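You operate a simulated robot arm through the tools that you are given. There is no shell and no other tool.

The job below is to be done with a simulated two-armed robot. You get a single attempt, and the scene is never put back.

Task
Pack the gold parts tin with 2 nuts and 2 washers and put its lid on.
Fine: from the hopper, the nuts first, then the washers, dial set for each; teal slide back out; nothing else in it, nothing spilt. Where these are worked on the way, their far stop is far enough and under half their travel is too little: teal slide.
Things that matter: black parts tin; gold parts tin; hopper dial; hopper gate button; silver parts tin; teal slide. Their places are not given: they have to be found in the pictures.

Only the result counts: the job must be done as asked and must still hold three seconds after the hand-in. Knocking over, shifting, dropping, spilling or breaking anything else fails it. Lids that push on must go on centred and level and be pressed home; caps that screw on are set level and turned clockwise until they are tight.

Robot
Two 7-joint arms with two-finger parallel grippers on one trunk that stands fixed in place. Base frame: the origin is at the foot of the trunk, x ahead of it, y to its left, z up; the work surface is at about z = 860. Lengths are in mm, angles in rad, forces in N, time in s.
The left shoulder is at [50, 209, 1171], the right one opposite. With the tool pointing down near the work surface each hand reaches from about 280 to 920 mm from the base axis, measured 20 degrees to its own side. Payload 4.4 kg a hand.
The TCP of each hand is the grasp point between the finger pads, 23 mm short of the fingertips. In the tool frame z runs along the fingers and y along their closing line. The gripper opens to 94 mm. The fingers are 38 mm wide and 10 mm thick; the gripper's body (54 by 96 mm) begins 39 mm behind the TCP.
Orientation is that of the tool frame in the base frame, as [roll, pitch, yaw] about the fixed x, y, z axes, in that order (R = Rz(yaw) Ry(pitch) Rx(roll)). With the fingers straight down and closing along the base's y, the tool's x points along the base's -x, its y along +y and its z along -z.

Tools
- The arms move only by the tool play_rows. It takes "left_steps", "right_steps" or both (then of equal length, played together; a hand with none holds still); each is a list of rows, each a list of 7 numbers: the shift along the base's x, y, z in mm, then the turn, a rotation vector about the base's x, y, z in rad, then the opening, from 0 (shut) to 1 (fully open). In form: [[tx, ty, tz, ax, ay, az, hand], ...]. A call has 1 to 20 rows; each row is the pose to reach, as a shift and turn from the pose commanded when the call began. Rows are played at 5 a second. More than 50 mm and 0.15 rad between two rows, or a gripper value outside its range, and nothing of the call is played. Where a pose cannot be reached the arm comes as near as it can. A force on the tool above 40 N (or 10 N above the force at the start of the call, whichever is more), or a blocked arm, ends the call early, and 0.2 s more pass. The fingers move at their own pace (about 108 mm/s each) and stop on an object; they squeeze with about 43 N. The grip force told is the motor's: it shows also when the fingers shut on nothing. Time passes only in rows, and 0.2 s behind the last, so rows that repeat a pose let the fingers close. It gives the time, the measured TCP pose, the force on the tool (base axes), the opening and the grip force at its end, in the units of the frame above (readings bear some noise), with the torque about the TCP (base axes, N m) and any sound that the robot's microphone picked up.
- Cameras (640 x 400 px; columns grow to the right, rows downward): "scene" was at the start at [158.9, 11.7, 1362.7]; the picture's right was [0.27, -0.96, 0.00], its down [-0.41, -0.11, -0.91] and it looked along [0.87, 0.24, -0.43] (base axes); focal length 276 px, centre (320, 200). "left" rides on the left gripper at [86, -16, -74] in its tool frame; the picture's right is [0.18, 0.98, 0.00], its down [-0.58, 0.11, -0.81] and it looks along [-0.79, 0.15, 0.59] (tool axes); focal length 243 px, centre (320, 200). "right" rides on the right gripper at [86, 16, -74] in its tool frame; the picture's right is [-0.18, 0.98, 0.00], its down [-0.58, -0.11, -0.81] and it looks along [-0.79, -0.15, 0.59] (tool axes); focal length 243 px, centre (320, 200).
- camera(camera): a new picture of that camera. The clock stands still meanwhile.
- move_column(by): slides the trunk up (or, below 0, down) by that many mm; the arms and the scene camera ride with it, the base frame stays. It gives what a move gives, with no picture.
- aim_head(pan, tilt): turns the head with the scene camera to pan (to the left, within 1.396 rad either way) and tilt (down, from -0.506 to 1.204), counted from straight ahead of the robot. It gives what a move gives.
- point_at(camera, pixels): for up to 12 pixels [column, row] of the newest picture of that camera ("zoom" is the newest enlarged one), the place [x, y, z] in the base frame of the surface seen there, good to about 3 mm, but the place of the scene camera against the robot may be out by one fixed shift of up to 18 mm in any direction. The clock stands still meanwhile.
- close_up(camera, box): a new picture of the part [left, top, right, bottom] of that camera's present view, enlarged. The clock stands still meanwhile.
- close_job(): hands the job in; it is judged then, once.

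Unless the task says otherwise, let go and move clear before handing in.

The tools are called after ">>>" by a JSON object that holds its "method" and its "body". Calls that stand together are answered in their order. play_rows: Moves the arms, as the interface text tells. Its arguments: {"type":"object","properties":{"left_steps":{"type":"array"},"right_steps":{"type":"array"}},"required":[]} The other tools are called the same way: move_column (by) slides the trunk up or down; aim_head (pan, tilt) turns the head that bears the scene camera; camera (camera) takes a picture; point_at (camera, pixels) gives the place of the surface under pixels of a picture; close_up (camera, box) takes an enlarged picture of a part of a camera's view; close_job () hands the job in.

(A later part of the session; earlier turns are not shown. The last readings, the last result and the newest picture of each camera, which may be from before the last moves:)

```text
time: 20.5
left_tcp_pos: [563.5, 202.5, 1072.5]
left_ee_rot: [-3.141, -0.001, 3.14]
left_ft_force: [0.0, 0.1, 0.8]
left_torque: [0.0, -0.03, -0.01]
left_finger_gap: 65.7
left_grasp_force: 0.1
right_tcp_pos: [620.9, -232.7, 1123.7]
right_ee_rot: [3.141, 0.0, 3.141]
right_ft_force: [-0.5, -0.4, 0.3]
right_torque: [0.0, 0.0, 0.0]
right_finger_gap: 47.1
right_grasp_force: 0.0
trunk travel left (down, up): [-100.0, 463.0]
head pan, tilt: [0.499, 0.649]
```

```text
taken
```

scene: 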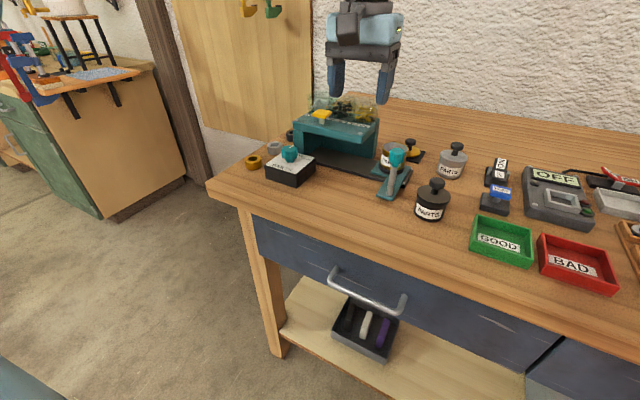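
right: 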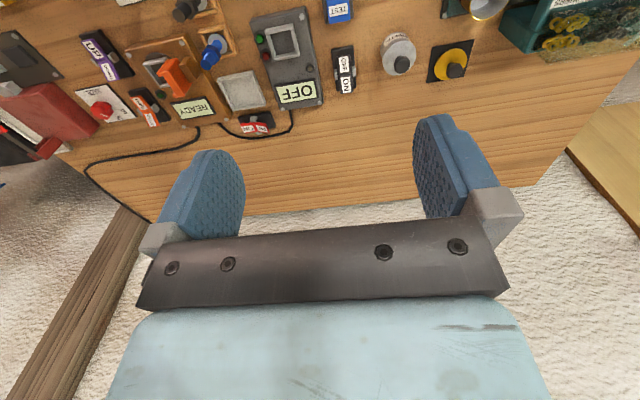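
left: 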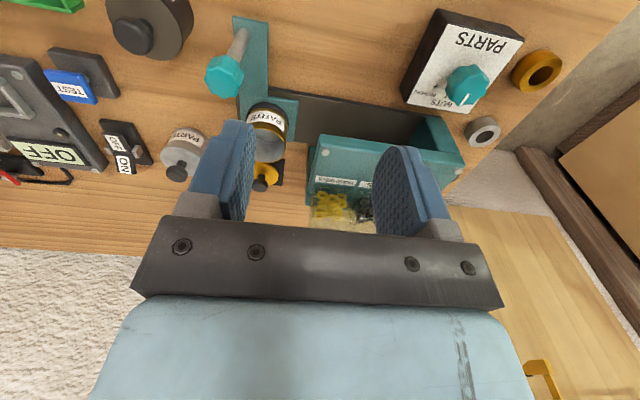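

The scene is unchanged apart from the lower trunk. I'll test reaching directly above the handle knob at (582,131), keeping the fingertips above its top at 973.

>>> {"method": "play_rows", "body": {"left_steps": [[5, -25, -10, 0, 0, 0, 0.7], [10, -45, -20, 0, 0, 0, 0.7], [18, -70, -30, 0, 0, 0, 0.7], [18, -70, -45, 0, 0, 0, 0.7], [18, -70, -45, 0, 0, 0, 0.7]]}}

>>> {"method": "camera", "body": {"camera": "left"}}

>>> {"method": "close_up", "body": {"camera": "left", "box": [220, 40, 420, 165]}}

```text
time: 21.7
left_tcp_pos: [573.8, 148.5, 1026.7]
left_ee_rot: [-3.141, 0.001, 3.141]
left_ft_force: [-0.2, -0.2, 0.7]
left_torque: [0.01, -0.01, 0.02]
left_finger_gap: 65.7
left_grasp_force: 0.1
left hand out of reach, approached as far as the arm can: row 3, 4, 5
right_tcp_pos: [621.0, -232.4, 1121.9]
right_ee_rot: [3.141, 0.0, -3.141]
right_ft_force: [-0.9, 0.8, 0.3]
right_torque: [0.02, 0.01, -0.04]
right_finger_gap: 46.9
right_grasp_force: 0.0
trunk travel left (down, up): [-100.0, 463.0]
head pan, tilt: [0.499, 0.649]
```

```text
taken
```

left: 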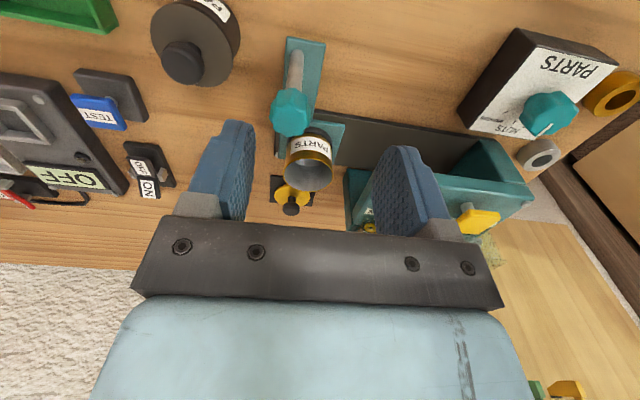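

```text
3.20 times, centred on (320, 102) of left
```

zoom: 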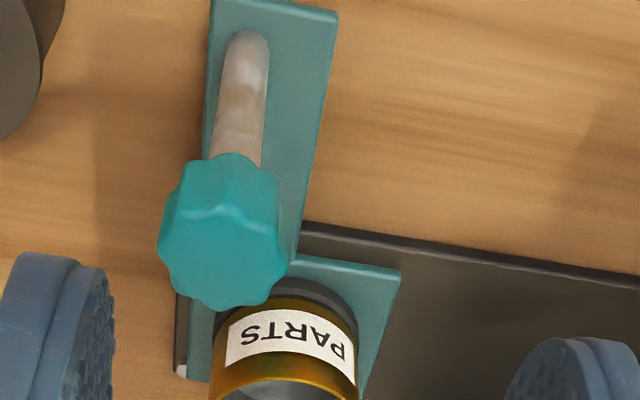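

The left hand bottoms out at y≈149, but straddling works: with the gripper wide open at y≈157 its -y finger passes outside the knob. I'll measure the knob precisely in this zoom first.

>>> {"method": "point_at", "body": {"camera": "zoom", "pixels": [[225, 245], [165, 250], [285, 260], [225, 215], [225, 298], [180, 280], [270, 285], [170, 190], [270, 190], [240, 100], [222, 140], [262, 140]]}}

```text
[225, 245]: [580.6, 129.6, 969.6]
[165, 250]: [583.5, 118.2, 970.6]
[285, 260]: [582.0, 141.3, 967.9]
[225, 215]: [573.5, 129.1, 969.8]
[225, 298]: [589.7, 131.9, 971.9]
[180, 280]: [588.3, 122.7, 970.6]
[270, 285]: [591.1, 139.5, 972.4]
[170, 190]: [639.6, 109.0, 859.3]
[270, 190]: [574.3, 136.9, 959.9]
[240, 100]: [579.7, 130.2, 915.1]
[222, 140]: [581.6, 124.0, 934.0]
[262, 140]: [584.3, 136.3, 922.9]
```

The knob spans y 118–141 with its centre at (581,130). I'll open fully, shift to (581,157) and lower to z≈957 so the fingers straddle it.

>>> {"method": "play_rows", "body": {"left_steps": [[3, 8, 0, 0, 0, 0, 1], [7, 8, 0, 0, 0, 0, 1], [7, 8, 0, 0, 0, 0, 1], [7, 8, -25, 0, 0, 0, 1], [7, 8, -45, 0, 0, 0, 1], [7, 8, -45, 0, 0, 0, 1]]}}

>>> {"method": "camera", "body": {"camera": "left"}}

>>> {"method": "close_up", "body": {"camera": "scene", "box": [330, 110, 458, 190]}}

```text
time: 23.1
left_tcp_pos: [579.3, 156.4, 979.9]
left_ee_rot: [3.141, 0.001, 3.14]
left_ft_force: [-0.1, 0.4, -0.1]
left_torque: [0.02, -0.01, 0.01]
left_finger_gap: 94.1
left_grasp_force: 0.2
right_tcp_pos: [621.2, -232.6, 1122.8]
right_ee_rot: [3.142, -0.001, 3.141]
right_ft_force: [-0.5, 0.1, -0.3]
right_torque: [0.05, 0.0, 0.03]
right_finger_gap: 47.0
right_grasp_force: 0.1
trunk travel left (down, up): [-100.0, 463.0]
head pan, tilt: [0.499, 0.649]
```

```text
taken
```

left: 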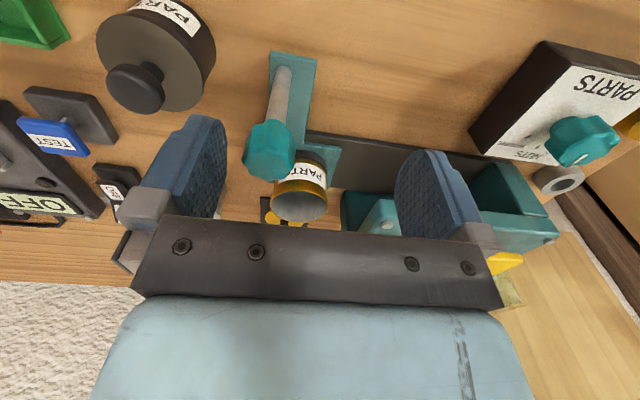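

```text
5.00 times, centred on (394, 150) of scene
```

zoom: 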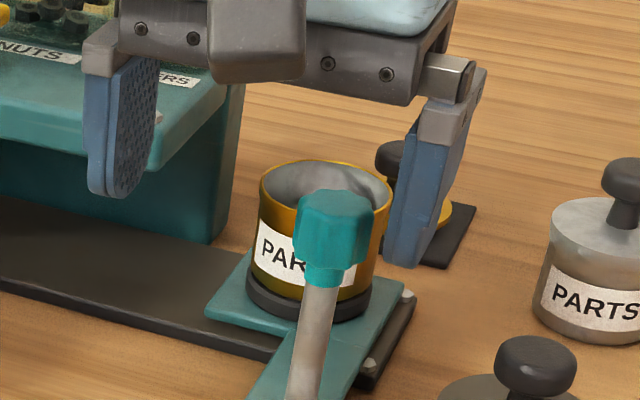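

The finger pads clear the knob (columns 225 and 245) and the tin sits in a dark ring. I'll lower the last 22 mm and close gradually, which will drag the slide about 26 mm to the left as the grip centres.

>>> {"method": "play_rows", "body": {"left_steps": [[0, 0, -12, 0, 0, 0, 1], [0, 0, -22, 0, 0, 0, 1], [0, 0, -22, 0, 0, 0, 0.9], [0, 0, -22, 0, 0, 0, 0.8], [0, 0, -22, 0, 0, 0, 0.72], [0, 0, -22, 0, 0, 0, 0.64], [0, 0, -22, 0, 0, 0, 0.56], [0, 0, -22, 0, 0, 0, 0.48], [0, 0, -22, 0, 0, 0, 0.4], [0, 0, -22, 0, 0, 0, 0.32], [0, 0, -22, 0, 0, 0, 0.24], [0, 0, -22, 0, 0, 0, 0.15], [0, 0, -22, 0, 0, 0, 0.15]]}}

>>> {"method": "camera", "body": {"camera": "left"}}

>>> {"method": "close_up", "body": {"camera": "scene", "box": [290, 90, 450, 190]}}

```text
time: 25.9
left_tcp_pos: [580.0, 154.7, 959.0]
left_ee_rot: [-3.14, 0.001, -3.141]
left_ft_force: [0.2, 0.3, 0.6]
left_torque: [0.05, 0.07, 0.01]
left_finger_gap: 24.7
left_grasp_force: 44.8
right_tcp_pos: [621.2, -234.2, 1121.9]
right_ee_rot: [3.141, 0.0, -3.141]
right_ft_force: [0.2, 0.1, -0.5]
right_torque: [0.05, -0.01, -0.01]
right_finger_gap: 46.7
right_grasp_force: 0.1
trunk travel left (down, up): [-100.0, 463.0]
head pan, tilt: [0.499, 0.649]
```

```text
taken
```

left: 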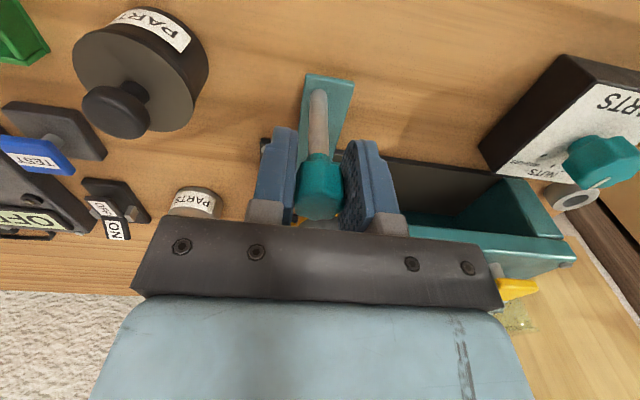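

```text
4.00 times, centred on (370, 140) of scene
```

zoom: 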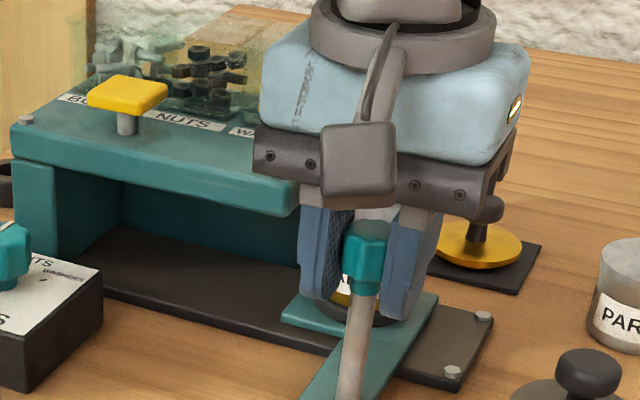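

The slide followed the knob to y≈155 and is held at a 24.7 mm gap. I'll push it +y in small rows towards the hopper's far stop, and watch the force.

>>> {"method": "play_rows", "body": {"left_steps": [[0, 8, 0, 0, 0, 0, 0.15], [0, 18, 0, 0, 0, 0, 0.15], [0, 30, 0, 0, 0, 0, 0.15], [0, 42, 0, 0, 0, 0, 0.15], [0, 54, 0, 0, 0, 0, 0.15], [0, 66, 0, 0, 0, 0, 0.15], [0, 78, 0, 0, 0, 0, 0.15], [0, 90, 0, 0, 0, 0, 0.15], [0, 98, 0, 0, 0, 0, 0.15], [0, 104, 0, 0, 0, 0, 0.15], [0, 104, 0, 0, 0, 0, 0.15]]}}

>>> {"method": "camera", "body": {"camera": "left"}}

>>> {"method": "close_up", "body": {"camera": "scene", "box": [250, 90, 410, 190]}}

```text
time: 27.9
left_tcp_pos: [578.8, 244.6, 958.8]
left_ee_rot: [-3.134, 0.004, 3.132]
left_ft_force: [9.6, -25.8, -3.4]
left_torque: [-0.51, -0.02, -0.03]
left_finger_gap: 24.6
left_grasp_force: 44.9
right_tcp_pos: [622.8, -232.7, 1120.6]
right_ee_rot: [3.139, -0.002, -3.141]
right_ft_force: [0.0, 0.4, -0.5]
right_torque: [-0.02, 0.01, 0.03]
right_finger_gap: 46.9
right_grasp_force: 0.2
trunk travel left (down, up): [-100.0, 463.0]
head pan, tilt: [0.499, 0.649]
stopped in row 9 (left hand): the force on the tool passed its limit at 49 N (the readings are from after the stop); the commanded pose is now the measured one
```

```text
taken
```

left: 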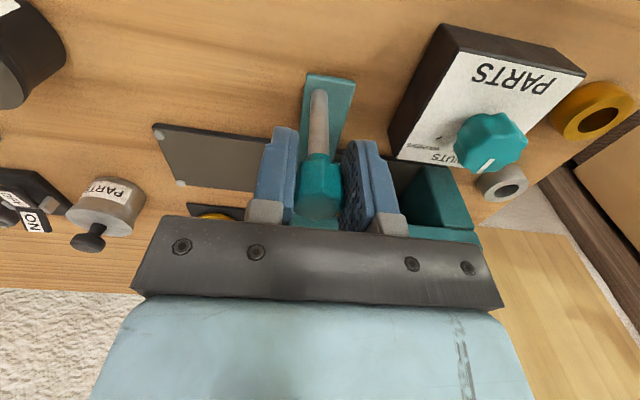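

```text
4.00 times, centred on (330, 140) of scene
```

zoom: 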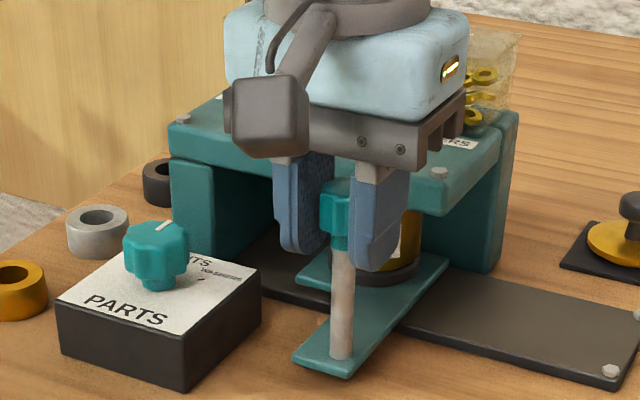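

The slide stopped at y≈245 with a 49 N reaction through the knob, about 115 mm from where it began. I'll push gently a little more to see whether this is really the stop.

>>> {"method": "play_rows", "body": {"left_steps": [[0, 2, 0, 0, 0, 0, 0.15], [0, 4, 0, 0, 0, 0, 0.15], [0, 5, 0, 0, 0, 0, 0.15], [0, 5, 0, 0, 0, 0, 0.15]]}}

>>> {"method": "close_up", "body": {"camera": "left", "box": [220, 60, 540, 260]}}

>>> {"method": "close_up", "body": {"camera": "scene", "box": [300, 120, 396, 180]}}

```text
time: 28.4
left_tcp_pos: [580.6, 246.0, 959.1]
left_ee_rot: [-3.129, 0.005, 3.13]
left_ft_force: [9.1, -21.3, -4.4]
left_torque: [-0.47, -0.17, -0.05]
left_finger_gap: 24.7
left_grasp_force: 44.6
right_tcp_pos: [622.3, -234.9, 1122.1]
right_ee_rot: [3.139, -0.002, -3.141]
right_ft_force: [0.5, 0.5, 0.5]
right_torque: [0.03, 0.01, -0.03]
right_finger_gap: 47.1
right_grasp_force: 0.0
trunk travel left (down, up): [-100.0, 463.0]
head pan, tilt: [0.499, 0.649]
stopped in row 2 (left hand): the force on the tool passed its limit at 43 N (the readings are from after the stop); the commanded pose is now the measured one
```

```text
2.00 times, centred on (380, 160) of left
```

zoom: 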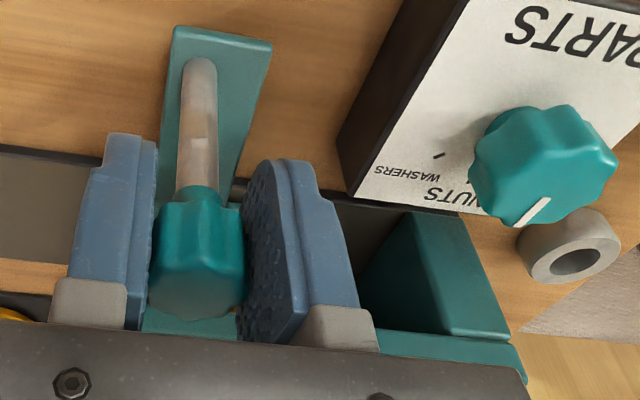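

```text
6.67 times, centred on (348, 150) of scene
```

zoom: 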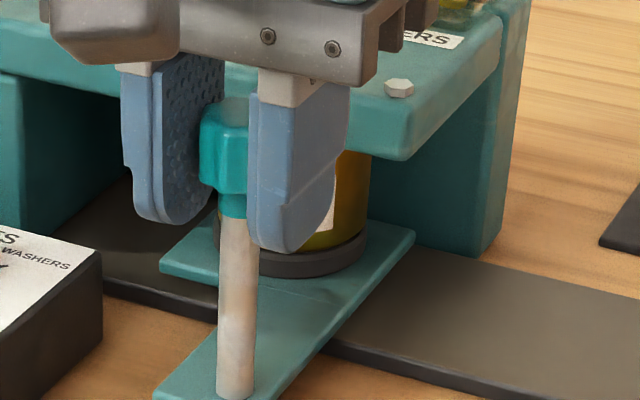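

A second push is also blocked at y≈246, so this looks like a hard stop. I'll release the knob, lift, and check that the slide stays in and where the tin sits relative to the hopper's outlet.

>>> {"method": "play_rows", "body": {"left_steps": [[0, -2, 0, 0, 0, 0, 0.15], [0, -2, 0, 0, 0, 0, 0.35], [0, -2, 0, 0, 0, 0, 0.55], [0, -2, 20, 0, 0, 0, 0.55], [0, -2, 50, 0, 0, 0, 0.55], [-40, -2, 80, 0, 0, 0, 0.55], [-80, -2, 80, 0, 0, 0, 0.55], [-120, -2, 80, 0, 0, 0, 0.55], [-120, -2, 80, 0, 0, 0, 0.55]]}}

>>> {"method": "camera", "body": {"camera": "left"}}

>>> {"method": "close_up", "body": {"camera": "scene", "box": [250, 90, 410, 190]}}

```text
time: 30.4
left_tcp_pos: [460.7, 246.2, 1037.5]
left_ee_rot: [-3.134, 0.001, 3.133]
left_ft_force: [0.2, -0.9, -1.1]
left_torque: [-0.02, 0.03, 0.0]
left_finger_gap: 51.3
left_grasp_force: 0.0
right_tcp_pos: [620.4, -233.5, 1120.6]
right_ee_rot: [3.141, -0.002, 3.141]
right_ft_force: [0.0, -0.6, 0.0]
right_torque: [0.02, -0.01, 0.0]
right_finger_gap: 47.1
right_grasp_force: 0.0
trunk travel left (down, up): [-100.0, 463.0]
head pan, tilt: [0.499, 0.649]
```

```text
taken
```

left: 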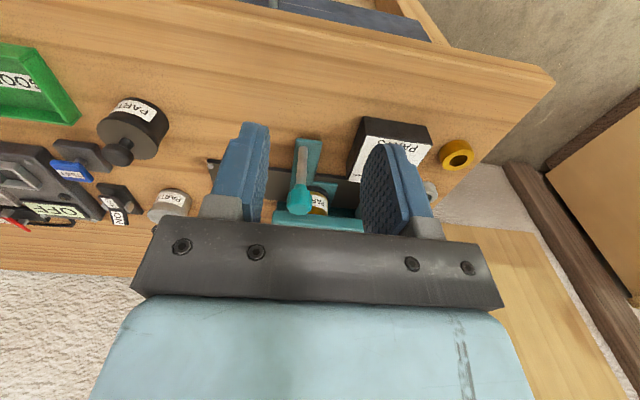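

```text
4.00 times, centred on (330, 140) of scene
```

zoom: 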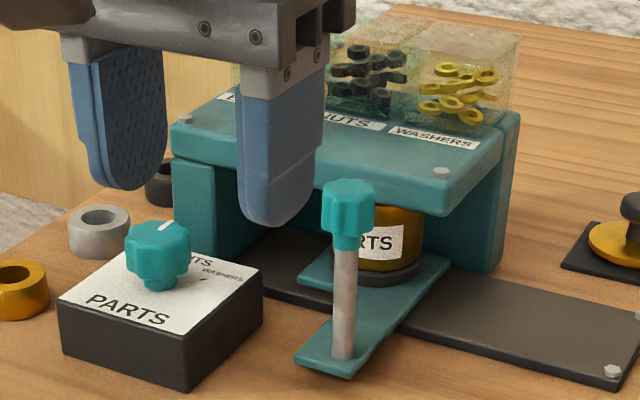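

The slide stayed in and the tin is under the hopper. I'll measure the tin against the hopper's front corners and legs in this one picture, so any fixed shift cancels.

>>> {"method": "point_at", "body": {"camera": "zoom", "pixels": [[175, 135], [440, 205], [378, 245], [362, 255], [415, 225], [390, 278], [460, 240], [205, 200], [345, 195], [305, 285], [445, 258], [300, 355]]}}

>>> {"method": "close_up", "body": {"camera": "left", "box": [250, 110, 410, 210]}}

>>> {"method": "point_at", "body": {"camera": "left", "pixels": [[321, 203], [299, 198], [303, 145], [320, 142], [295, 225], [285, 215], [350, 225], [330, 200], [330, 180], [350, 185], [370, 130], [420, 150]]}}

```text
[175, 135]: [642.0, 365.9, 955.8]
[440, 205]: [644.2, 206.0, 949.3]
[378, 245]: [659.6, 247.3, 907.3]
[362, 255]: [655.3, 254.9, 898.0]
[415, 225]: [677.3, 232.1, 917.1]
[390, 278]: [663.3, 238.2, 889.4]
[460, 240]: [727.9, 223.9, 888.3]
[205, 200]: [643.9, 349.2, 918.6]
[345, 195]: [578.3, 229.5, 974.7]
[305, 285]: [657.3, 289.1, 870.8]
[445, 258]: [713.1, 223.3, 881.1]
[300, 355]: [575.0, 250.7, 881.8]
```

```text
4.00 times, centred on (330, 160) of left
```

zoom: 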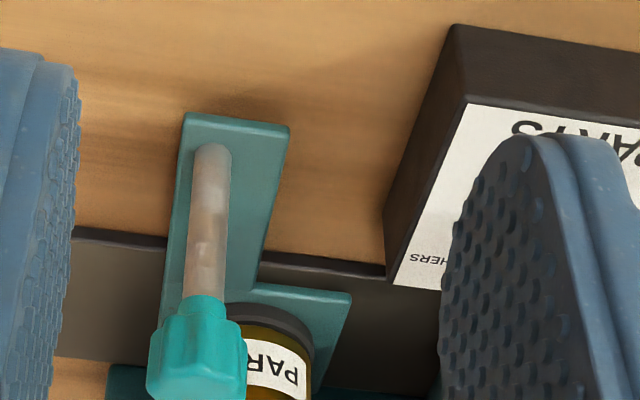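

```text
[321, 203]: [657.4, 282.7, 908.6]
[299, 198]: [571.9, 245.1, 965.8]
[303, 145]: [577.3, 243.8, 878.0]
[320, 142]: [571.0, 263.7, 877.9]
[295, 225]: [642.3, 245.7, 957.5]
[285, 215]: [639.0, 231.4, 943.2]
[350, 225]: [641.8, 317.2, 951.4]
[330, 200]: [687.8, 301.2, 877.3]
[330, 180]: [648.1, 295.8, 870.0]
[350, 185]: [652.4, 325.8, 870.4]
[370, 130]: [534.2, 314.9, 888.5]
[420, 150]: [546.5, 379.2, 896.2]
```

The tin sits at about y 243–293, on the right side of the space between the hopper's legs, so before pressing anything I want to see the outlet. I'll pitch the left hand up so its camera looks under the hopper from the front.

>>> {"method": "play_rows", "body": {"left_steps": [[0, 10, 0, 0, -0.12, 0, 1], [0, 20, -10, 0, -0.24, 0, 1], [0, 30, -20, 0, -0.36, 0, 1], [0, 40, -40, 0, -0.48, 0, 1], [10, 54, -60, 0, -0.6, 0, 1], [20, 54, -80, 0, -0.72, 0, 1], [25, 54, -100, 0, -0.85, 0, 1], [25, 54, -100, 0, -0.85, 0, 1]]}}

>>> {"method": "camera", "body": {"camera": "left"}}

>>> {"method": "camera", "body": {"camera": "scene"}}

```text
time: 32.1
left_tcp_pos: [482.9, 299.8, 938.9]
left_ee_rot: [3.139, 0.856, 3.128]
left_ft_force: [-0.1, -0.6, -0.2]
left_torque: [0.01, -0.03, 0.02]
left_finger_gap: 94.1
left_grasp_force: 0.0
right_tcp_pos: [620.7, -234.9, 1122.6]
right_ee_rot: [3.141, 0.002, -3.141]
right_ft_force: [-0.2, -0.2, -0.9]
right_torque: [0.01, 0.0, 0.01]
right_finger_gap: 47.1
right_grasp_force: 0.0
trunk travel left (down, up): [-100.0, 463.0]
head pan, tilt: [0.499, 0.649]
```

```text
taken
```

left: 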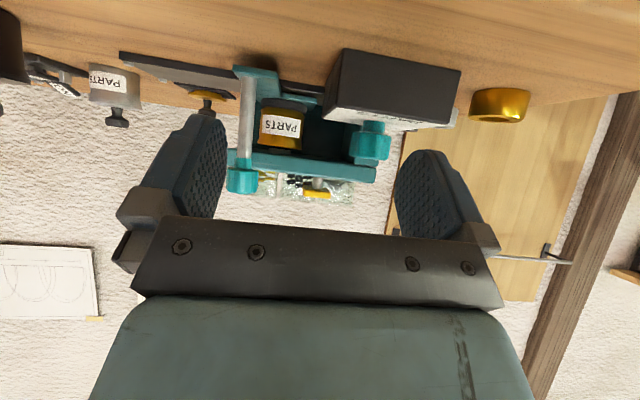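

```text
taken
```

scene: 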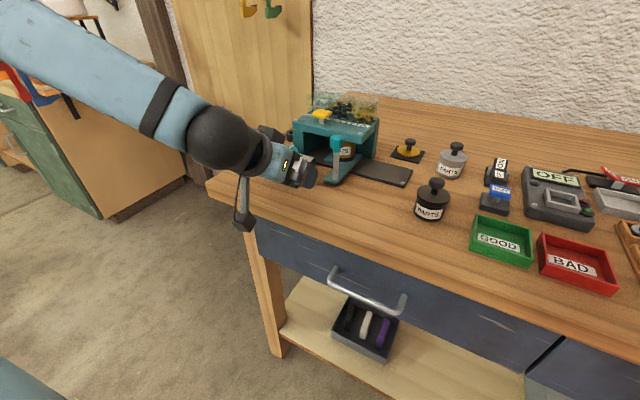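

>>> {"method": "close_up", "body": {"camera": "left", "box": [220, 50, 400, 163]}}

>>> {"method": "close_up", "body": {"camera": "left", "box": [240, 130, 400, 230]}}

```text
3.54 times, centred on (310, 106) of left
```

zoom: 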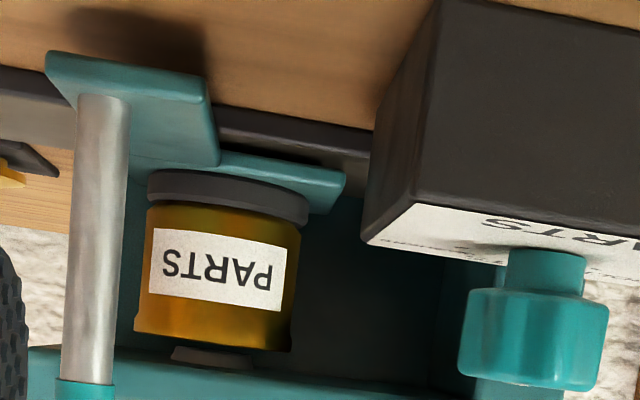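

```text
4.00 times, centred on (320, 180) of left
```

zoom: 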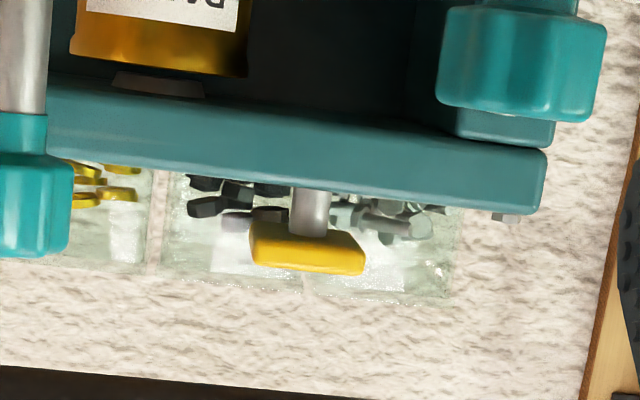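

The picture from below shows a grey outlet nozzle directly above the tin's mouth, so the far stop is the right place. I'll turn the hand back upright and move it above the yellow button at (661,320) with the fingers shut.

>>> {"method": "play_rows", "body": {"left_steps": [[-5, 0, 15, 0, 0.12, 0, 0.8], [-10, 0, 35, 0, 0.24, 0, 0.6], [-15, 0, 60, 0, 0.36, 0, 0.4], [-20, 0, 90, 0, 0.48, 0, 0.2], [-20, 0, 110, 0, 0.6, 0, 0], [-20, 0, 120, 0, 0.72, 0, 0], [-20, 0, 125, 0, 0.85, 0, 0], [25, 5, 130, 0, 0.85, 0, 0], [70, 10, 130, 0, 0.85, 0, 0], [115, 15, 130, 0, 0.85, 0, 0], [150, 20, 130, 0, 0.85, 0, 0], [176, 20, 130, 0, 0.85, 0, 0], [176, 20, 130, 0, 0.85, 0, 0]]}}

>>> {"method": "camera", "body": {"camera": "left"}}

>>> {"method": "close_up", "body": {"camera": "scene", "box": [260, 60, 420, 160]}}

```text
time: 35.0
left_tcp_pos: [659.0, 320.8, 1069.7]
left_ee_rot: [-3.133, 0.006, 3.133]
left_ft_force: [0.4, 0.7, -0.3]
left_torque: [0.0, -0.03, -0.01]
left_finger_gap: 0.1
left_grasp_force: 42.4
right_tcp_pos: [620.9, -234.1, 1122.6]
right_ee_rot: [3.141, 0.0, -3.141]
right_ft_force: [-0.5, 0.5, -0.1]
right_torque: [0.01, -0.02, 0.0]
right_finger_gap: 46.9
right_grasp_force: 0.0
trunk travel left (down, up): [-100.0, 463.0]
head pan, tilt: [0.499, 0.649]
```

```text
taken
```

left: 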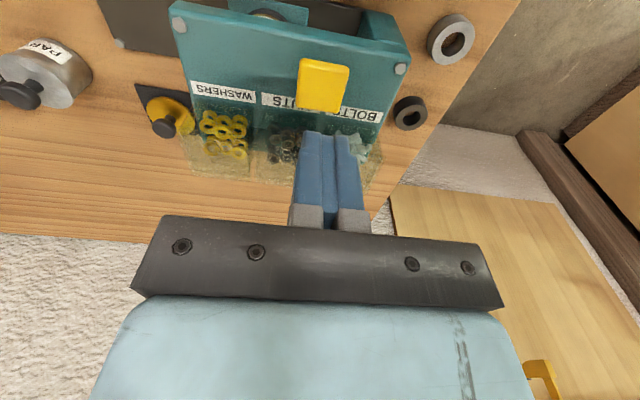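

```text
4.00 times, centred on (340, 110) of scene
```

zoom: 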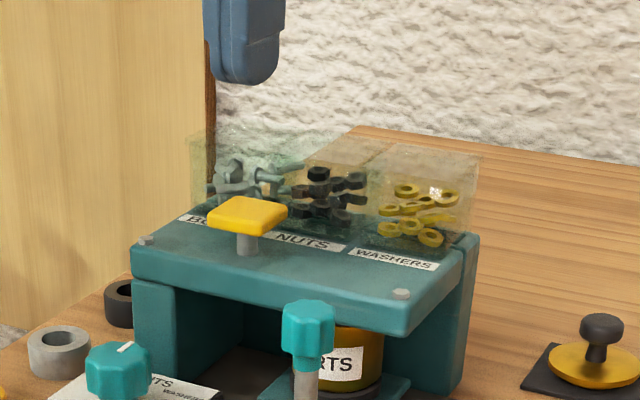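

I'll measure the button corners and the bin edges from this close left view before pressing.

>>> {"method": "point_at", "body": {"camera": "left", "pixels": [[305, 68], [347, 72], [342, 108], [300, 102], [323, 86], [312, 65], [320, 105], [200, 105], [260, 120], [315, 135], [240, 160], [190, 160]]}}

>>> {"method": "point_at", "body": {"camera": "zoom", "pixels": [[210, 213], [285, 213], [248, 230], [255, 198], [195, 150], [470, 160], [345, 137], [475, 230], [270, 240], [250, 60], [305, 145], [385, 150]]}}

```text
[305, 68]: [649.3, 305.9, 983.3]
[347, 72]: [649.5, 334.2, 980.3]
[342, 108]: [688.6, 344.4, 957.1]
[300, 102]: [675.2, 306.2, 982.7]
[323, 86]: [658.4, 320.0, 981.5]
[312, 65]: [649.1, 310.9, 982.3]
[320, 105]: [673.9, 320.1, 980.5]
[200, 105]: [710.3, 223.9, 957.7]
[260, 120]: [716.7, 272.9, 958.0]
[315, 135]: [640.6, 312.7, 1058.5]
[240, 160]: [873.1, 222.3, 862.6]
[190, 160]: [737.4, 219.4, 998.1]
```

```text
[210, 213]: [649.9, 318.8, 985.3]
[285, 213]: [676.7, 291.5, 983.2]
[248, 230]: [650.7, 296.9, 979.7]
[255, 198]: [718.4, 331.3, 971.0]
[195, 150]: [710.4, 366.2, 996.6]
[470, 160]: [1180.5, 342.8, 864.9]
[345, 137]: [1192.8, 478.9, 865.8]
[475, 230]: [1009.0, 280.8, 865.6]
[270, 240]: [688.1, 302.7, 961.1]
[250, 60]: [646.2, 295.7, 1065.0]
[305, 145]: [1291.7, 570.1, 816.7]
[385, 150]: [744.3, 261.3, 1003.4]
```

The button cap is centred at (662,320) with its top at z≈982, and the bins stand clear behind it. I'll press down slowly in 2 mm rows and listen for it to act.

>>> {"method": "play_rows", "body": {"left_steps": [[1, 0, -30, 0, 0, 0, 0], [1, 0, -54, 0, 0, 0, 0], [1, 0, -60, 0, 0, 0, 0], [1, 0, -63, 0, 0, 0, 0], [1, 0, -65, 0, 0, 0, 0], [1, 0, -67, 0, 0, 0, 0], [1, 0, -69, 0, 0, 0, 0], [1, 0, -71, 0, 0, 0, 0]]}}

>>> {"method": "close_up", "body": {"camera": "scene", "box": [260, 60, 420, 160]}}

```text
time: 36.8
left_tcp_pos: [659.6, 319.4, 998.0]
left_ee_rot: [-3.132, 0.005, 3.132]
left_ft_force: [0.8, -1.0, 1.0]
left_torque: [-0.05, -0.01, -0.01]
left_finger_gap: 0.0
left_grasp_force: 42.9
right_tcp_pos: [620.9, -233.6, 1121.5]
right_ee_rot: [-3.14, 0.0, -3.14]
right_ft_force: [-0.3, -0.4, 1.1]
right_torque: [0.01, 0.02, -0.01]
right_finger_gap: 47.1
right_grasp_force: 0.1
trunk travel left (down, up): [-100.0, 463.0]
head pan, tilt: [0.499, 0.649]
```

```text
4.00 times, centred on (340, 110) of scene
```

zoom: 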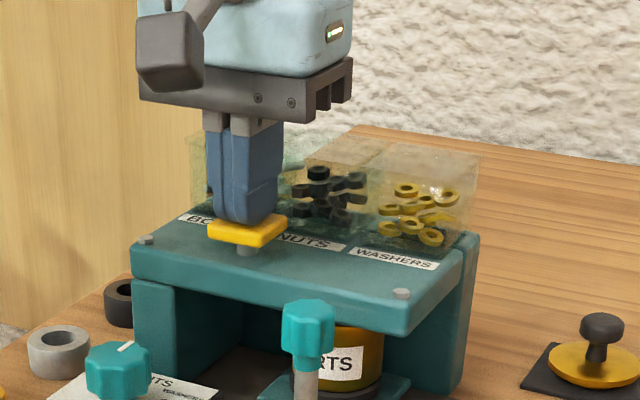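

The button has gone down about 7 mm with almost no force and no sound yet. I'll press on in 2 mm rows.

>>> {"method": "play_rows", "body": {"left_steps": [[0, 0, -2, 0, 0, 0, 0], [0, 0, -4, 0, 0, 0, 0], [0, 0, -4, 0, 0, 0, 0]]}}

>>> {"method": "close_up", "body": {"camera": "scene", "box": [260, 60, 420, 160]}}

```text
time: 37.5
left_tcp_pos: [659.8, 318.9, 994.3]
left_ee_rot: [-3.133, 0.005, 3.135]
left_ft_force: [1.6, 1.2, 2.7]
left_torque: [-0.04, 0.0, -0.02]
left_finger_gap: 0.2
left_grasp_force: 42.5
right_tcp_pos: [621.4, -232.2, 1122.6]
right_ee_rot: [3.141, -0.001, 3.141]
right_ft_force: [-0.5, 0.1, -0.9]
right_torque: [-0.02, -0.01, 0.02]
right_finger_gap: 47.0
right_grasp_force: 0.1
trunk travel left (down, up): [-100.0, 463.0]
head pan, tilt: [0.499, 0.649]
heard: click
```

```text
4.00 times, centred on (340, 110) of scene
```

zoom: 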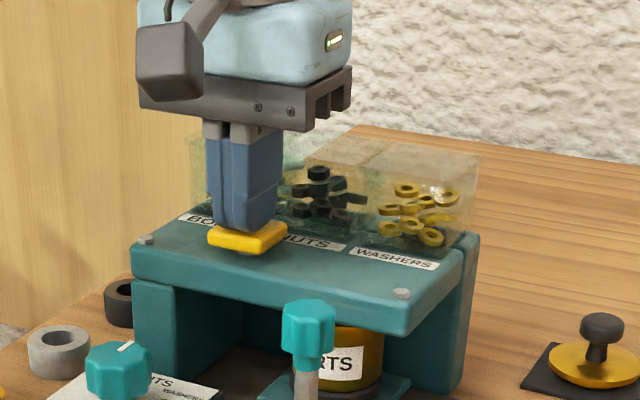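

A click was heard at TCP z≈994. I'll lift off fully so the button comes back up and check the nuts bin.

>>> {"method": "play_rows", "body": {"left_steps": [[0, 0, 6, 0, 0, 0, 0], [0, 0, 16, 0, 0, 0, 0], [0, 0, 30, 0, 0, 0, 0], [0, 0, 30, 0, 0, 0, 0], [0, 0, 30, 0, 0, 0, 0]]}}

>>> {"method": "close_up", "body": {"camera": "scene", "box": [260, 60, 420, 160]}}

>>> {"method": "close_up", "body": {"camera": "scene", "box": [320, 100, 400, 150]}}

```text
time: 38.8
left_tcp_pos: [660.2, 319.0, 1023.1]
left_ee_rot: [-3.134, 0.003, 3.131]
left_ft_force: [-0.1, -0.2, 0.4]
left_torque: [-0.03, -0.01, -0.03]
left_finger_gap: 0.0
left_grasp_force: 42.2
right_tcp_pos: [620.2, -233.9, 1122.7]
right_ee_rot: [-3.141, 0.0, 3.141]
right_ft_force: [-0.4, 0.3, 0.1]
right_torque: [0.01, 0.01, 0.0]
right_finger_gap: 47.1
right_grasp_force: 0.1
trunk travel left (down, up): [-100.0, 463.0]
head pan, tilt: [0.499, 0.649]
```

```text
4.00 times, centred on (340, 110) of scene
```

zoom: 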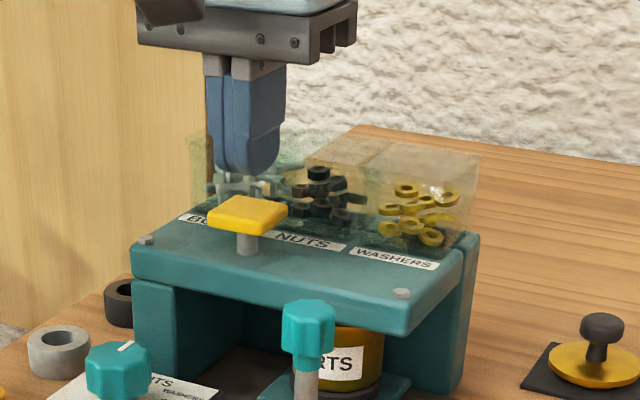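

```text
8.00 times, centred on (360, 125) of scene
```

zoom: 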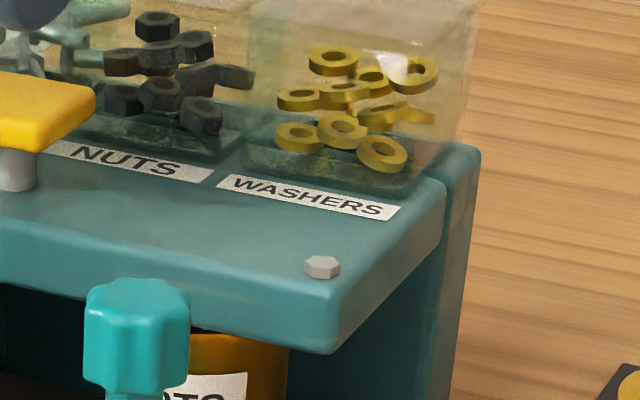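

The button has risen again. I'll press it a second time to the same depth and lift in one go, expecting a single click.

>>> {"method": "play_rows", "body": {"left_steps": [[0, 0, -10, 0, 0, 0, 0], [0, 0, -18, 0, 0, 0, 0], [0, 0, -24, 0, 0, 0, 0], [0, 0, -27, 0, 0, 0, 0], [0, 0, -30, 0, 0, 0, 0], [0, 0, -31, 0, 0, 0, 0], [0, 0, -31, 0, 0, 0, 0], [0, 0, -20, 0, 0, 0, 0], [0, 0, -8, 0, 0, 0, 0], [0, 0, 0, 0, 0, 0, 0], [0, 0, 0, 0, 0, 0, 0]]}}

>>> {"method": "close_up", "body": {"camera": "scene", "box": [320, 100, 400, 150]}}

```text
time: 41.1
left_tcp_pos: [660.6, 321.2, 1024.6]
left_ee_rot: [-3.132, 0.003, 3.13]
left_ft_force: [-0.6, -0.6, 0.2]
left_torque: [0.0, -0.03, 0.0]
left_finger_gap: 0.0
left_grasp_force: 42.2
right_tcp_pos: [620.8, -232.6, 1122.0]
right_ee_rot: [-3.141, 0.001, 3.14]
right_ft_force: [1.1, 0.6, -0.5]
right_torque: [-0.01, -0.01, 0.03]
right_finger_gap: 47.3
right_grasp_force: 0.1
trunk travel left (down, up): [-100.0, 463.0]
head pan, tilt: [0.499, 0.649]
heard: click
```

```text
8.00 times, centred on (360, 125) of scene
```

zoom: 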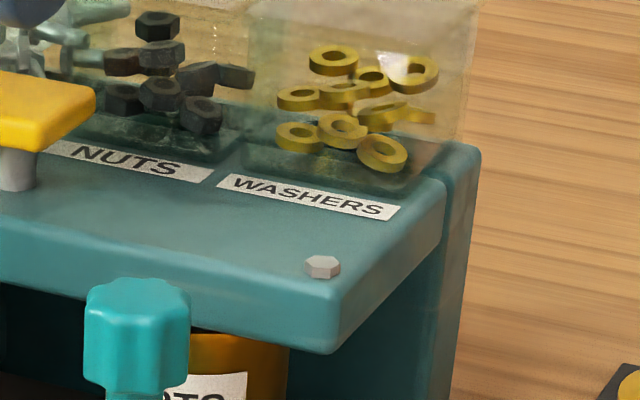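

That click took one nut from the bin: 9 nuts were visible before it and 8 now, with 10 washers untouched. Next I'll move back over the dial at (573.5,349.5), grip it and turn it clockwise to washers.

>>> {"method": "play_rows", "body": {"left_steps": [[0, 0, 30, 0, 0, 0, 0.2], [-30, 10, 40, 0, 0, 0, 0.4], [-60, 20, 40, 0, 0, 0, 0.6], [-87, 29, 40, 0, 0, 0, 0.6], [-87, 29, 0, 0, 0, 0, 0.6], [-87, 29, -30, 0, 0, 0, 0.6], [-87, 29, -30, 0, 0, 0, 0.6]]}}

>>> {"method": "close_up", "body": {"camera": "left", "box": [240, 50, 400, 150]}}

>>> {"method": "point_at", "body": {"camera": "zoom", "pixels": [[320, 200], [240, 210], [410, 200], [310, 310], [330, 140], [250, 280], [320, 240], [390, 300], [225, 240], [425, 240], [320, 120], [330, 330]]}}

```text
time: 42.8
left_tcp_pos: [574.0, 348.9, 994.3]
left_ee_rot: [-3.131, 0.004, 3.131]
left_ft_force: [0.3, -0.1, -0.3]
left_torque: [-0.02, -0.01, -0.03]
left_finger_gap: 56.6
left_grasp_force: 0.0
right_tcp_pos: [621.4, -233.4, 1122.6]
right_ee_rot: [-3.142, 0.001, 3.141]
right_ft_force: [-1.0, 0.2, 0.8]
right_torque: [-0.01, 0.0, -0.01]
right_finger_gap: 47.2
right_grasp_force: 0.0
trunk travel left (down, up): [-100.0, 463.0]
head pan, tilt: [0.499, 0.649]
```

```text
4.00 times, centred on (320, 100) of left
```

zoom: 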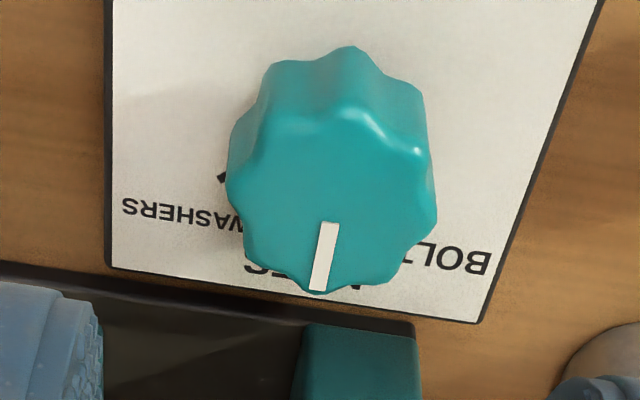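

```text
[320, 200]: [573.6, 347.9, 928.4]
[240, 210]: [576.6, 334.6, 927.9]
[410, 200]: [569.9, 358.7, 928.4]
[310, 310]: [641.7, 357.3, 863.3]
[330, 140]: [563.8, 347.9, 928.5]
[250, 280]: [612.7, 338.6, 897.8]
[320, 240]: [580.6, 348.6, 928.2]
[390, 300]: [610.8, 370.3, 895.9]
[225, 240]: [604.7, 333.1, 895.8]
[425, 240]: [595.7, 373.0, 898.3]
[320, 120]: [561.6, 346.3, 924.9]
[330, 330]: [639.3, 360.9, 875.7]
```

The knob sits centred under the hand and still points at NUTS. I'll go down, grip, turn about -0.86 rad (allowing for the small lag seen before), release and lift.

>>> {"method": "play_rows", "body": {"left_steps": [[0, 1, -35, 0, 0, 0, 0.6], [0, 1, -66, 0, 0, 0, 0.6], [0, 1, -66, 0, 0, 0, 0.3], [0, 1, -66, 0, 0, 0, 0.15], [0, 1, -66, 0, 0, 0, 0.15], [0, 1, -66, 0, 0, -0.12, 0.15], [0, 1, -66, 0, 0, -0.24, 0.15], [0, 1, -66, 0, 0, -0.36, 0.15], [0, 1, -66, 0, 0, -0.48, 0.15], [0, 1, -66, 0, 0, -0.6, 0.15], [0, 1, -66, 0, 0, -0.72, 0.15], [0, 1, -66, 0, 0, -0.8, 0.15], [0, 1, -66, 0, 0, -0.86, 0.15], [0, 1, -66, 0, 0, -0.86, 0.15], [0, 1, -66, 0, 0, -0.86, 0.4], [0, 1, -66, 0, 0, -0.86, 0.6], [0, 1, -40, 0, 0, -0.86, 0.6], [0, 1, 0, 0, 0, -0.86, 0.6]]}}

>>> {"method": "close_up", "body": {"camera": "scene", "box": [260, 130, 324, 170]}}

```text
time: 46.5
left_tcp_pos: [572.9, 348.8, 996.2]
left_ee_rot: [-3.133, 0.003, 2.271]
left_ft_force: [0.1, 0.5, 0.2]
left_torque: [0.0, -0.03, -0.03]
left_finger_gap: 56.2
left_grasp_force: 0.1
right_tcp_pos: [620.5, -235.4, 1123.4]
right_ee_rot: [3.14, -0.001, 3.141]
right_ft_force: [0.0, -0.2, 0.2]
right_torque: [0.0, 0.01, 0.01]
right_finger_gap: 47.2
right_grasp_force: 0.1
trunk travel left (down, up): [-100.0, 463.0]
head pan, tilt: [0.499, 0.649]
```

```text
10.00 times, centred on (292, 150) of scene
```

zoom: 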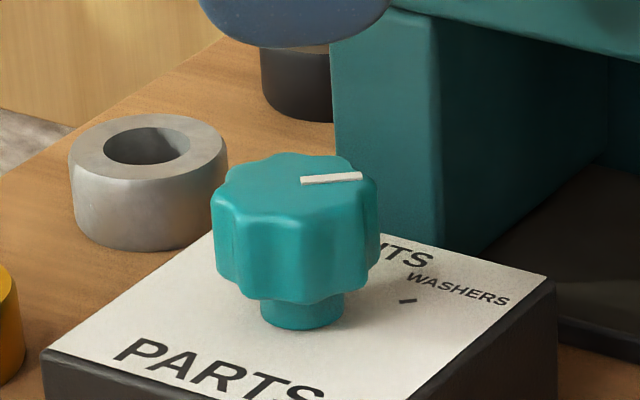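

The pointer has swung to the right, towards washers. I'll turn the hand back and raise it to check the pointer against the washers tick from above.

>>> {"method": "play_rows", "body": {"left_steps": [[0, 0, 20, 0, 0, 0.13, 0.6], [0, 0, 40, 0, 0, 0.27, 0.6], [5, 0, 60, 0, 0, 0.41, 0.6], [10, 0, 75, 0, 0, 0.55, 0.6], [14, 0, 84, 0, 0, 0.69, 0.6], [14, 0, 84, 0, 0, 0.8, 0.6], [14, 0, 84, 0, 0, 0.86, 0.6], [14, 0, 84, 0, 0, 0.86, 0.6]]}}

>>> {"method": "camera", "body": {"camera": "left"}}

>>> {"method": "close_up", "body": {"camera": "left", "box": [260, 0, 380, 75]}}

```text
time: 48.4
left_tcp_pos: [588.1, 350.8, 1078.3]
left_ee_rot: [-3.133, 0.005, 3.133]
left_ft_force: [0.2, 0.3, -0.2]
left_torque: [0.03, -0.01, -0.05]
left_finger_gap: 56.4
left_grasp_force: 0.0
right_tcp_pos: [621.2, -233.5, 1121.9]
right_ee_rot: [3.141, 0.001, 3.141]
right_ft_force: [-0.5, 0.6, -0.3]
right_torque: [-0.02, 0.02, -0.03]
right_finger_gap: 47.0
right_grasp_force: 0.1
trunk travel left (down, up): [-100.0, 463.0]
head pan, tilt: [0.499, 0.649]
```

```text
taken
```

left: 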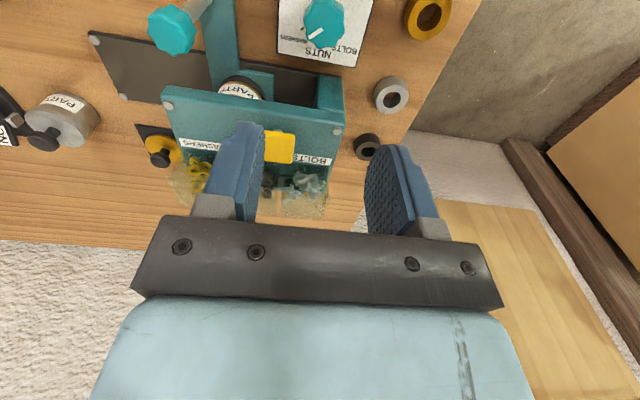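

```text
5.33 times, centred on (320, 38) of left
```

zoom: 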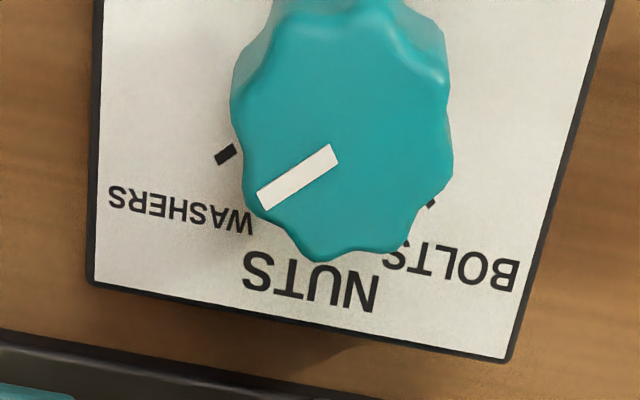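

The pointer is at the same angle as at the start, lined up with the washers tick. I'll shut the fingers and return above the yellow button.

>>> {"method": "play_rows", "body": {"left_steps": [[20, -8, 0, 0, 0, 0, 0.3], [45, -18, 0, 0, 0, 0, 0], [73, -30, 0, 0, 0, 0, 0], [73, -30, -30, 0, 0, 0, 0], [73, -30, -54, 0, 0, 0, 0], [73, -30, -54, 0, 0, 0, 0]]}}

>>> {"method": "close_up", "body": {"camera": "scene", "box": [260, 60, 420, 160]}}

>>> {"method": "close_up", "body": {"camera": "scene", "box": [320, 100, 400, 150]}}

```text
time: 49.8
left_tcp_pos: [662.0, 320.3, 1024.7]
left_ee_rot: [-3.133, 0.005, 3.132]
left_ft_force: [0.2, -0.1, 0.9]
left_torque: [-0.02, 0.0, 0.0]
left_finger_gap: 0.2
left_grasp_force: 42.5
right_tcp_pos: [620.5, -233.1, 1121.7]
right_ee_rot: [-3.141, 0.001, 3.141]
right_ft_force: [-0.3, -0.7, -0.1]
right_torque: [-0.01, 0.04, 0.0]
right_finger_gap: 47.2
right_grasp_force: 0.1
trunk travel left (down, up): [-100.0, 463.0]
head pan, tilt: [0.499, 0.649]
```

```text
4.00 times, centred on (340, 110) of scene
```

zoom: 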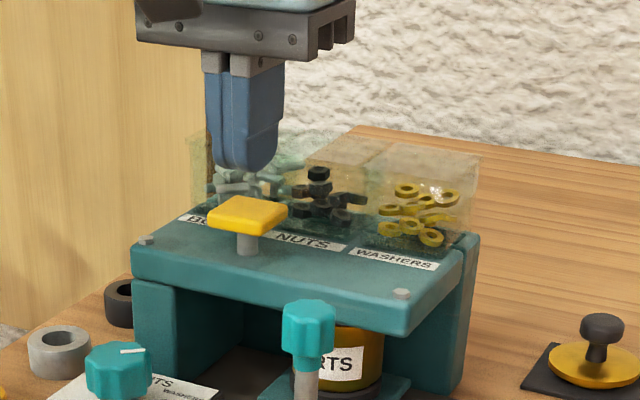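

```text
8.00 times, centred on (360, 125) of scene
```

zoom: 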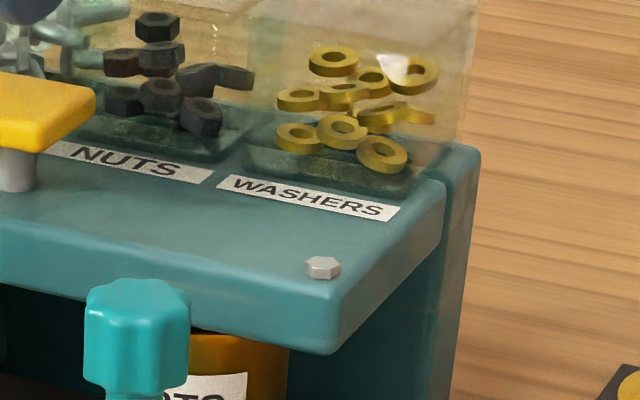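

The fingertips are over the button and the tin is still under the outlet, with 10 washers visible. This is the first washer press, to the same depth as before.

>>> {"method": "play_rows", "body": {"left_steps": [[0, 0, -10, 0, 0, 0, 0], [0, 0, -18, 0, 0, 0, 0], [0, 0, -24, 0, 0, 0, 0], [0, 0, -27, 0, 0, 0, 0], [0, 0, -30, 0, 0, 0, 0], [0, 0, -31, 0, 0, 0, 0], [0, 0, -31, 0, 0, 0, 0], [0, 0, -20, 0, 0, 0, 0], [0, 0, -8, 0, 0, 0, 0], [0, 0, 0, 0, 0, 0, 0], [0, 0, 0, 0, 0, 0, 0]]}}

>>> {"method": "close_up", "body": {"camera": "scene", "box": [320, 100, 400, 150]}}

```text
time: 52.1
left_tcp_pos: [660.8, 320.9, 1024.4]
left_ee_rot: [-3.132, 0.004, 3.131]
left_ft_force: [-0.5, 0.2, 0.0]
left_torque: [0.02, -0.04, 0.0]
left_finger_gap: 0.0
left_grasp_force: 42.6
right_tcp_pos: [620.7, -232.9, 1122.4]
right_ee_rot: [3.141, 0.0, 3.141]
right_ft_force: [-0.7, -0.2, 0.0]
right_torque: [0.01, -0.02, 0.0]
right_finger_gap: 47.0
right_grasp_force: 0.1
trunk travel left (down, up): [-100.0, 463.0]
head pan, tilt: [0.499, 0.649]
heard: click
```

```text
8.00 times, centred on (360, 125) of scene
```

zoom: 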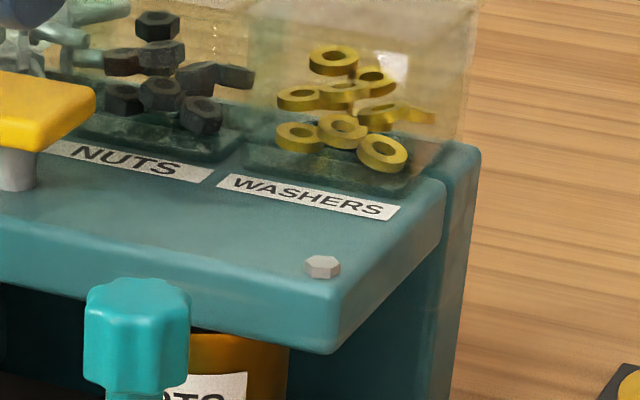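

One click, and the washer at (413,75) is gone from the bin, leaving 9. I'll press once more for the second washer.

>>> {"method": "play_rows", "body": {"left_steps": [[0, 0, -10, 0, 0, 0, 0], [0, 0, -18, 0, 0, 0, 0], [0, 0, -24, 0, 0, 0, 0], [0, 0, -27, 0, 0, 0, 0], [0, 0, -30, 0, 0, 0, 0], [0, 0, -31, 0, 0, 0, 0], [0, 0, -31, 0, 0, 0, 0], [0, 0, -20, 0, 0, 0, 0], [0, 0, -8, 0, 0, 0, 0], [0, 0, 0, 0, 0, 0, 0], [0, 0, 0, 0, 0, 0, 0]]}}

>>> {"method": "close_up", "body": {"camera": "scene", "box": [320, 100, 400, 150]}}

>>> {"method": "camera", "body": {"camera": "scene"}}

```text
time: 54.5
left_tcp_pos: [661.7, 319.3, 1024.3]
left_ee_rot: [-3.133, 0.005, 3.131]
left_ft_force: [0.0, 0.1, 0.1]
left_torque: [0.0, -0.02, 0.0]
left_finger_gap: 0.1
left_grasp_force: 42.4
right_tcp_pos: [620.8, -232.5, 1122.7]
right_ee_rot: [-3.14, -0.001, -3.141]
right_ft_force: [0.1, 0.2, 0.6]
right_torque: [0.0, 0.03, 0.01]
right_finger_gap: 47.1
right_grasp_force: 0.0
trunk travel left (down, up): [-100.0, 463.0]
head pan, tilt: [0.499, 0.649]
heard: click
```

```text
8.00 times, centred on (360, 125) of scene
```

zoom: 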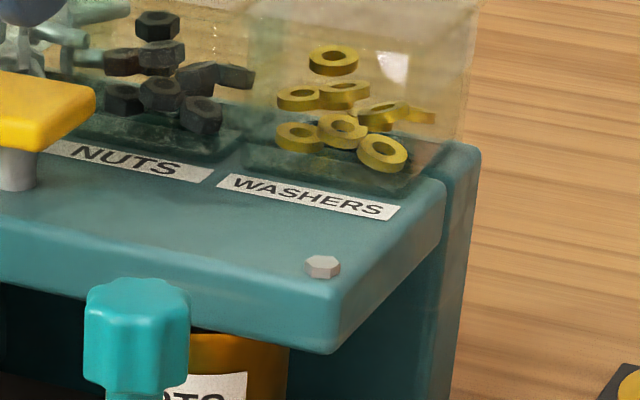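

```text
taken
```

scene: 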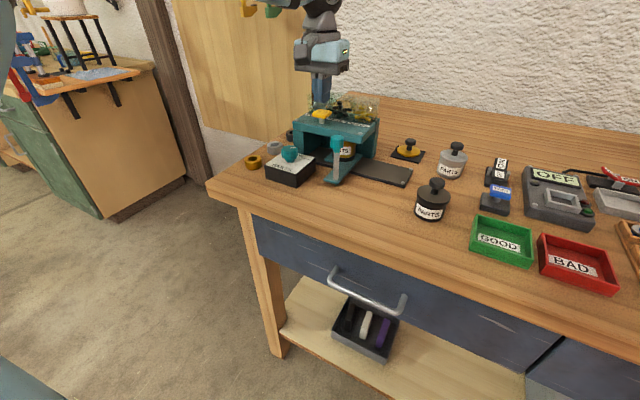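

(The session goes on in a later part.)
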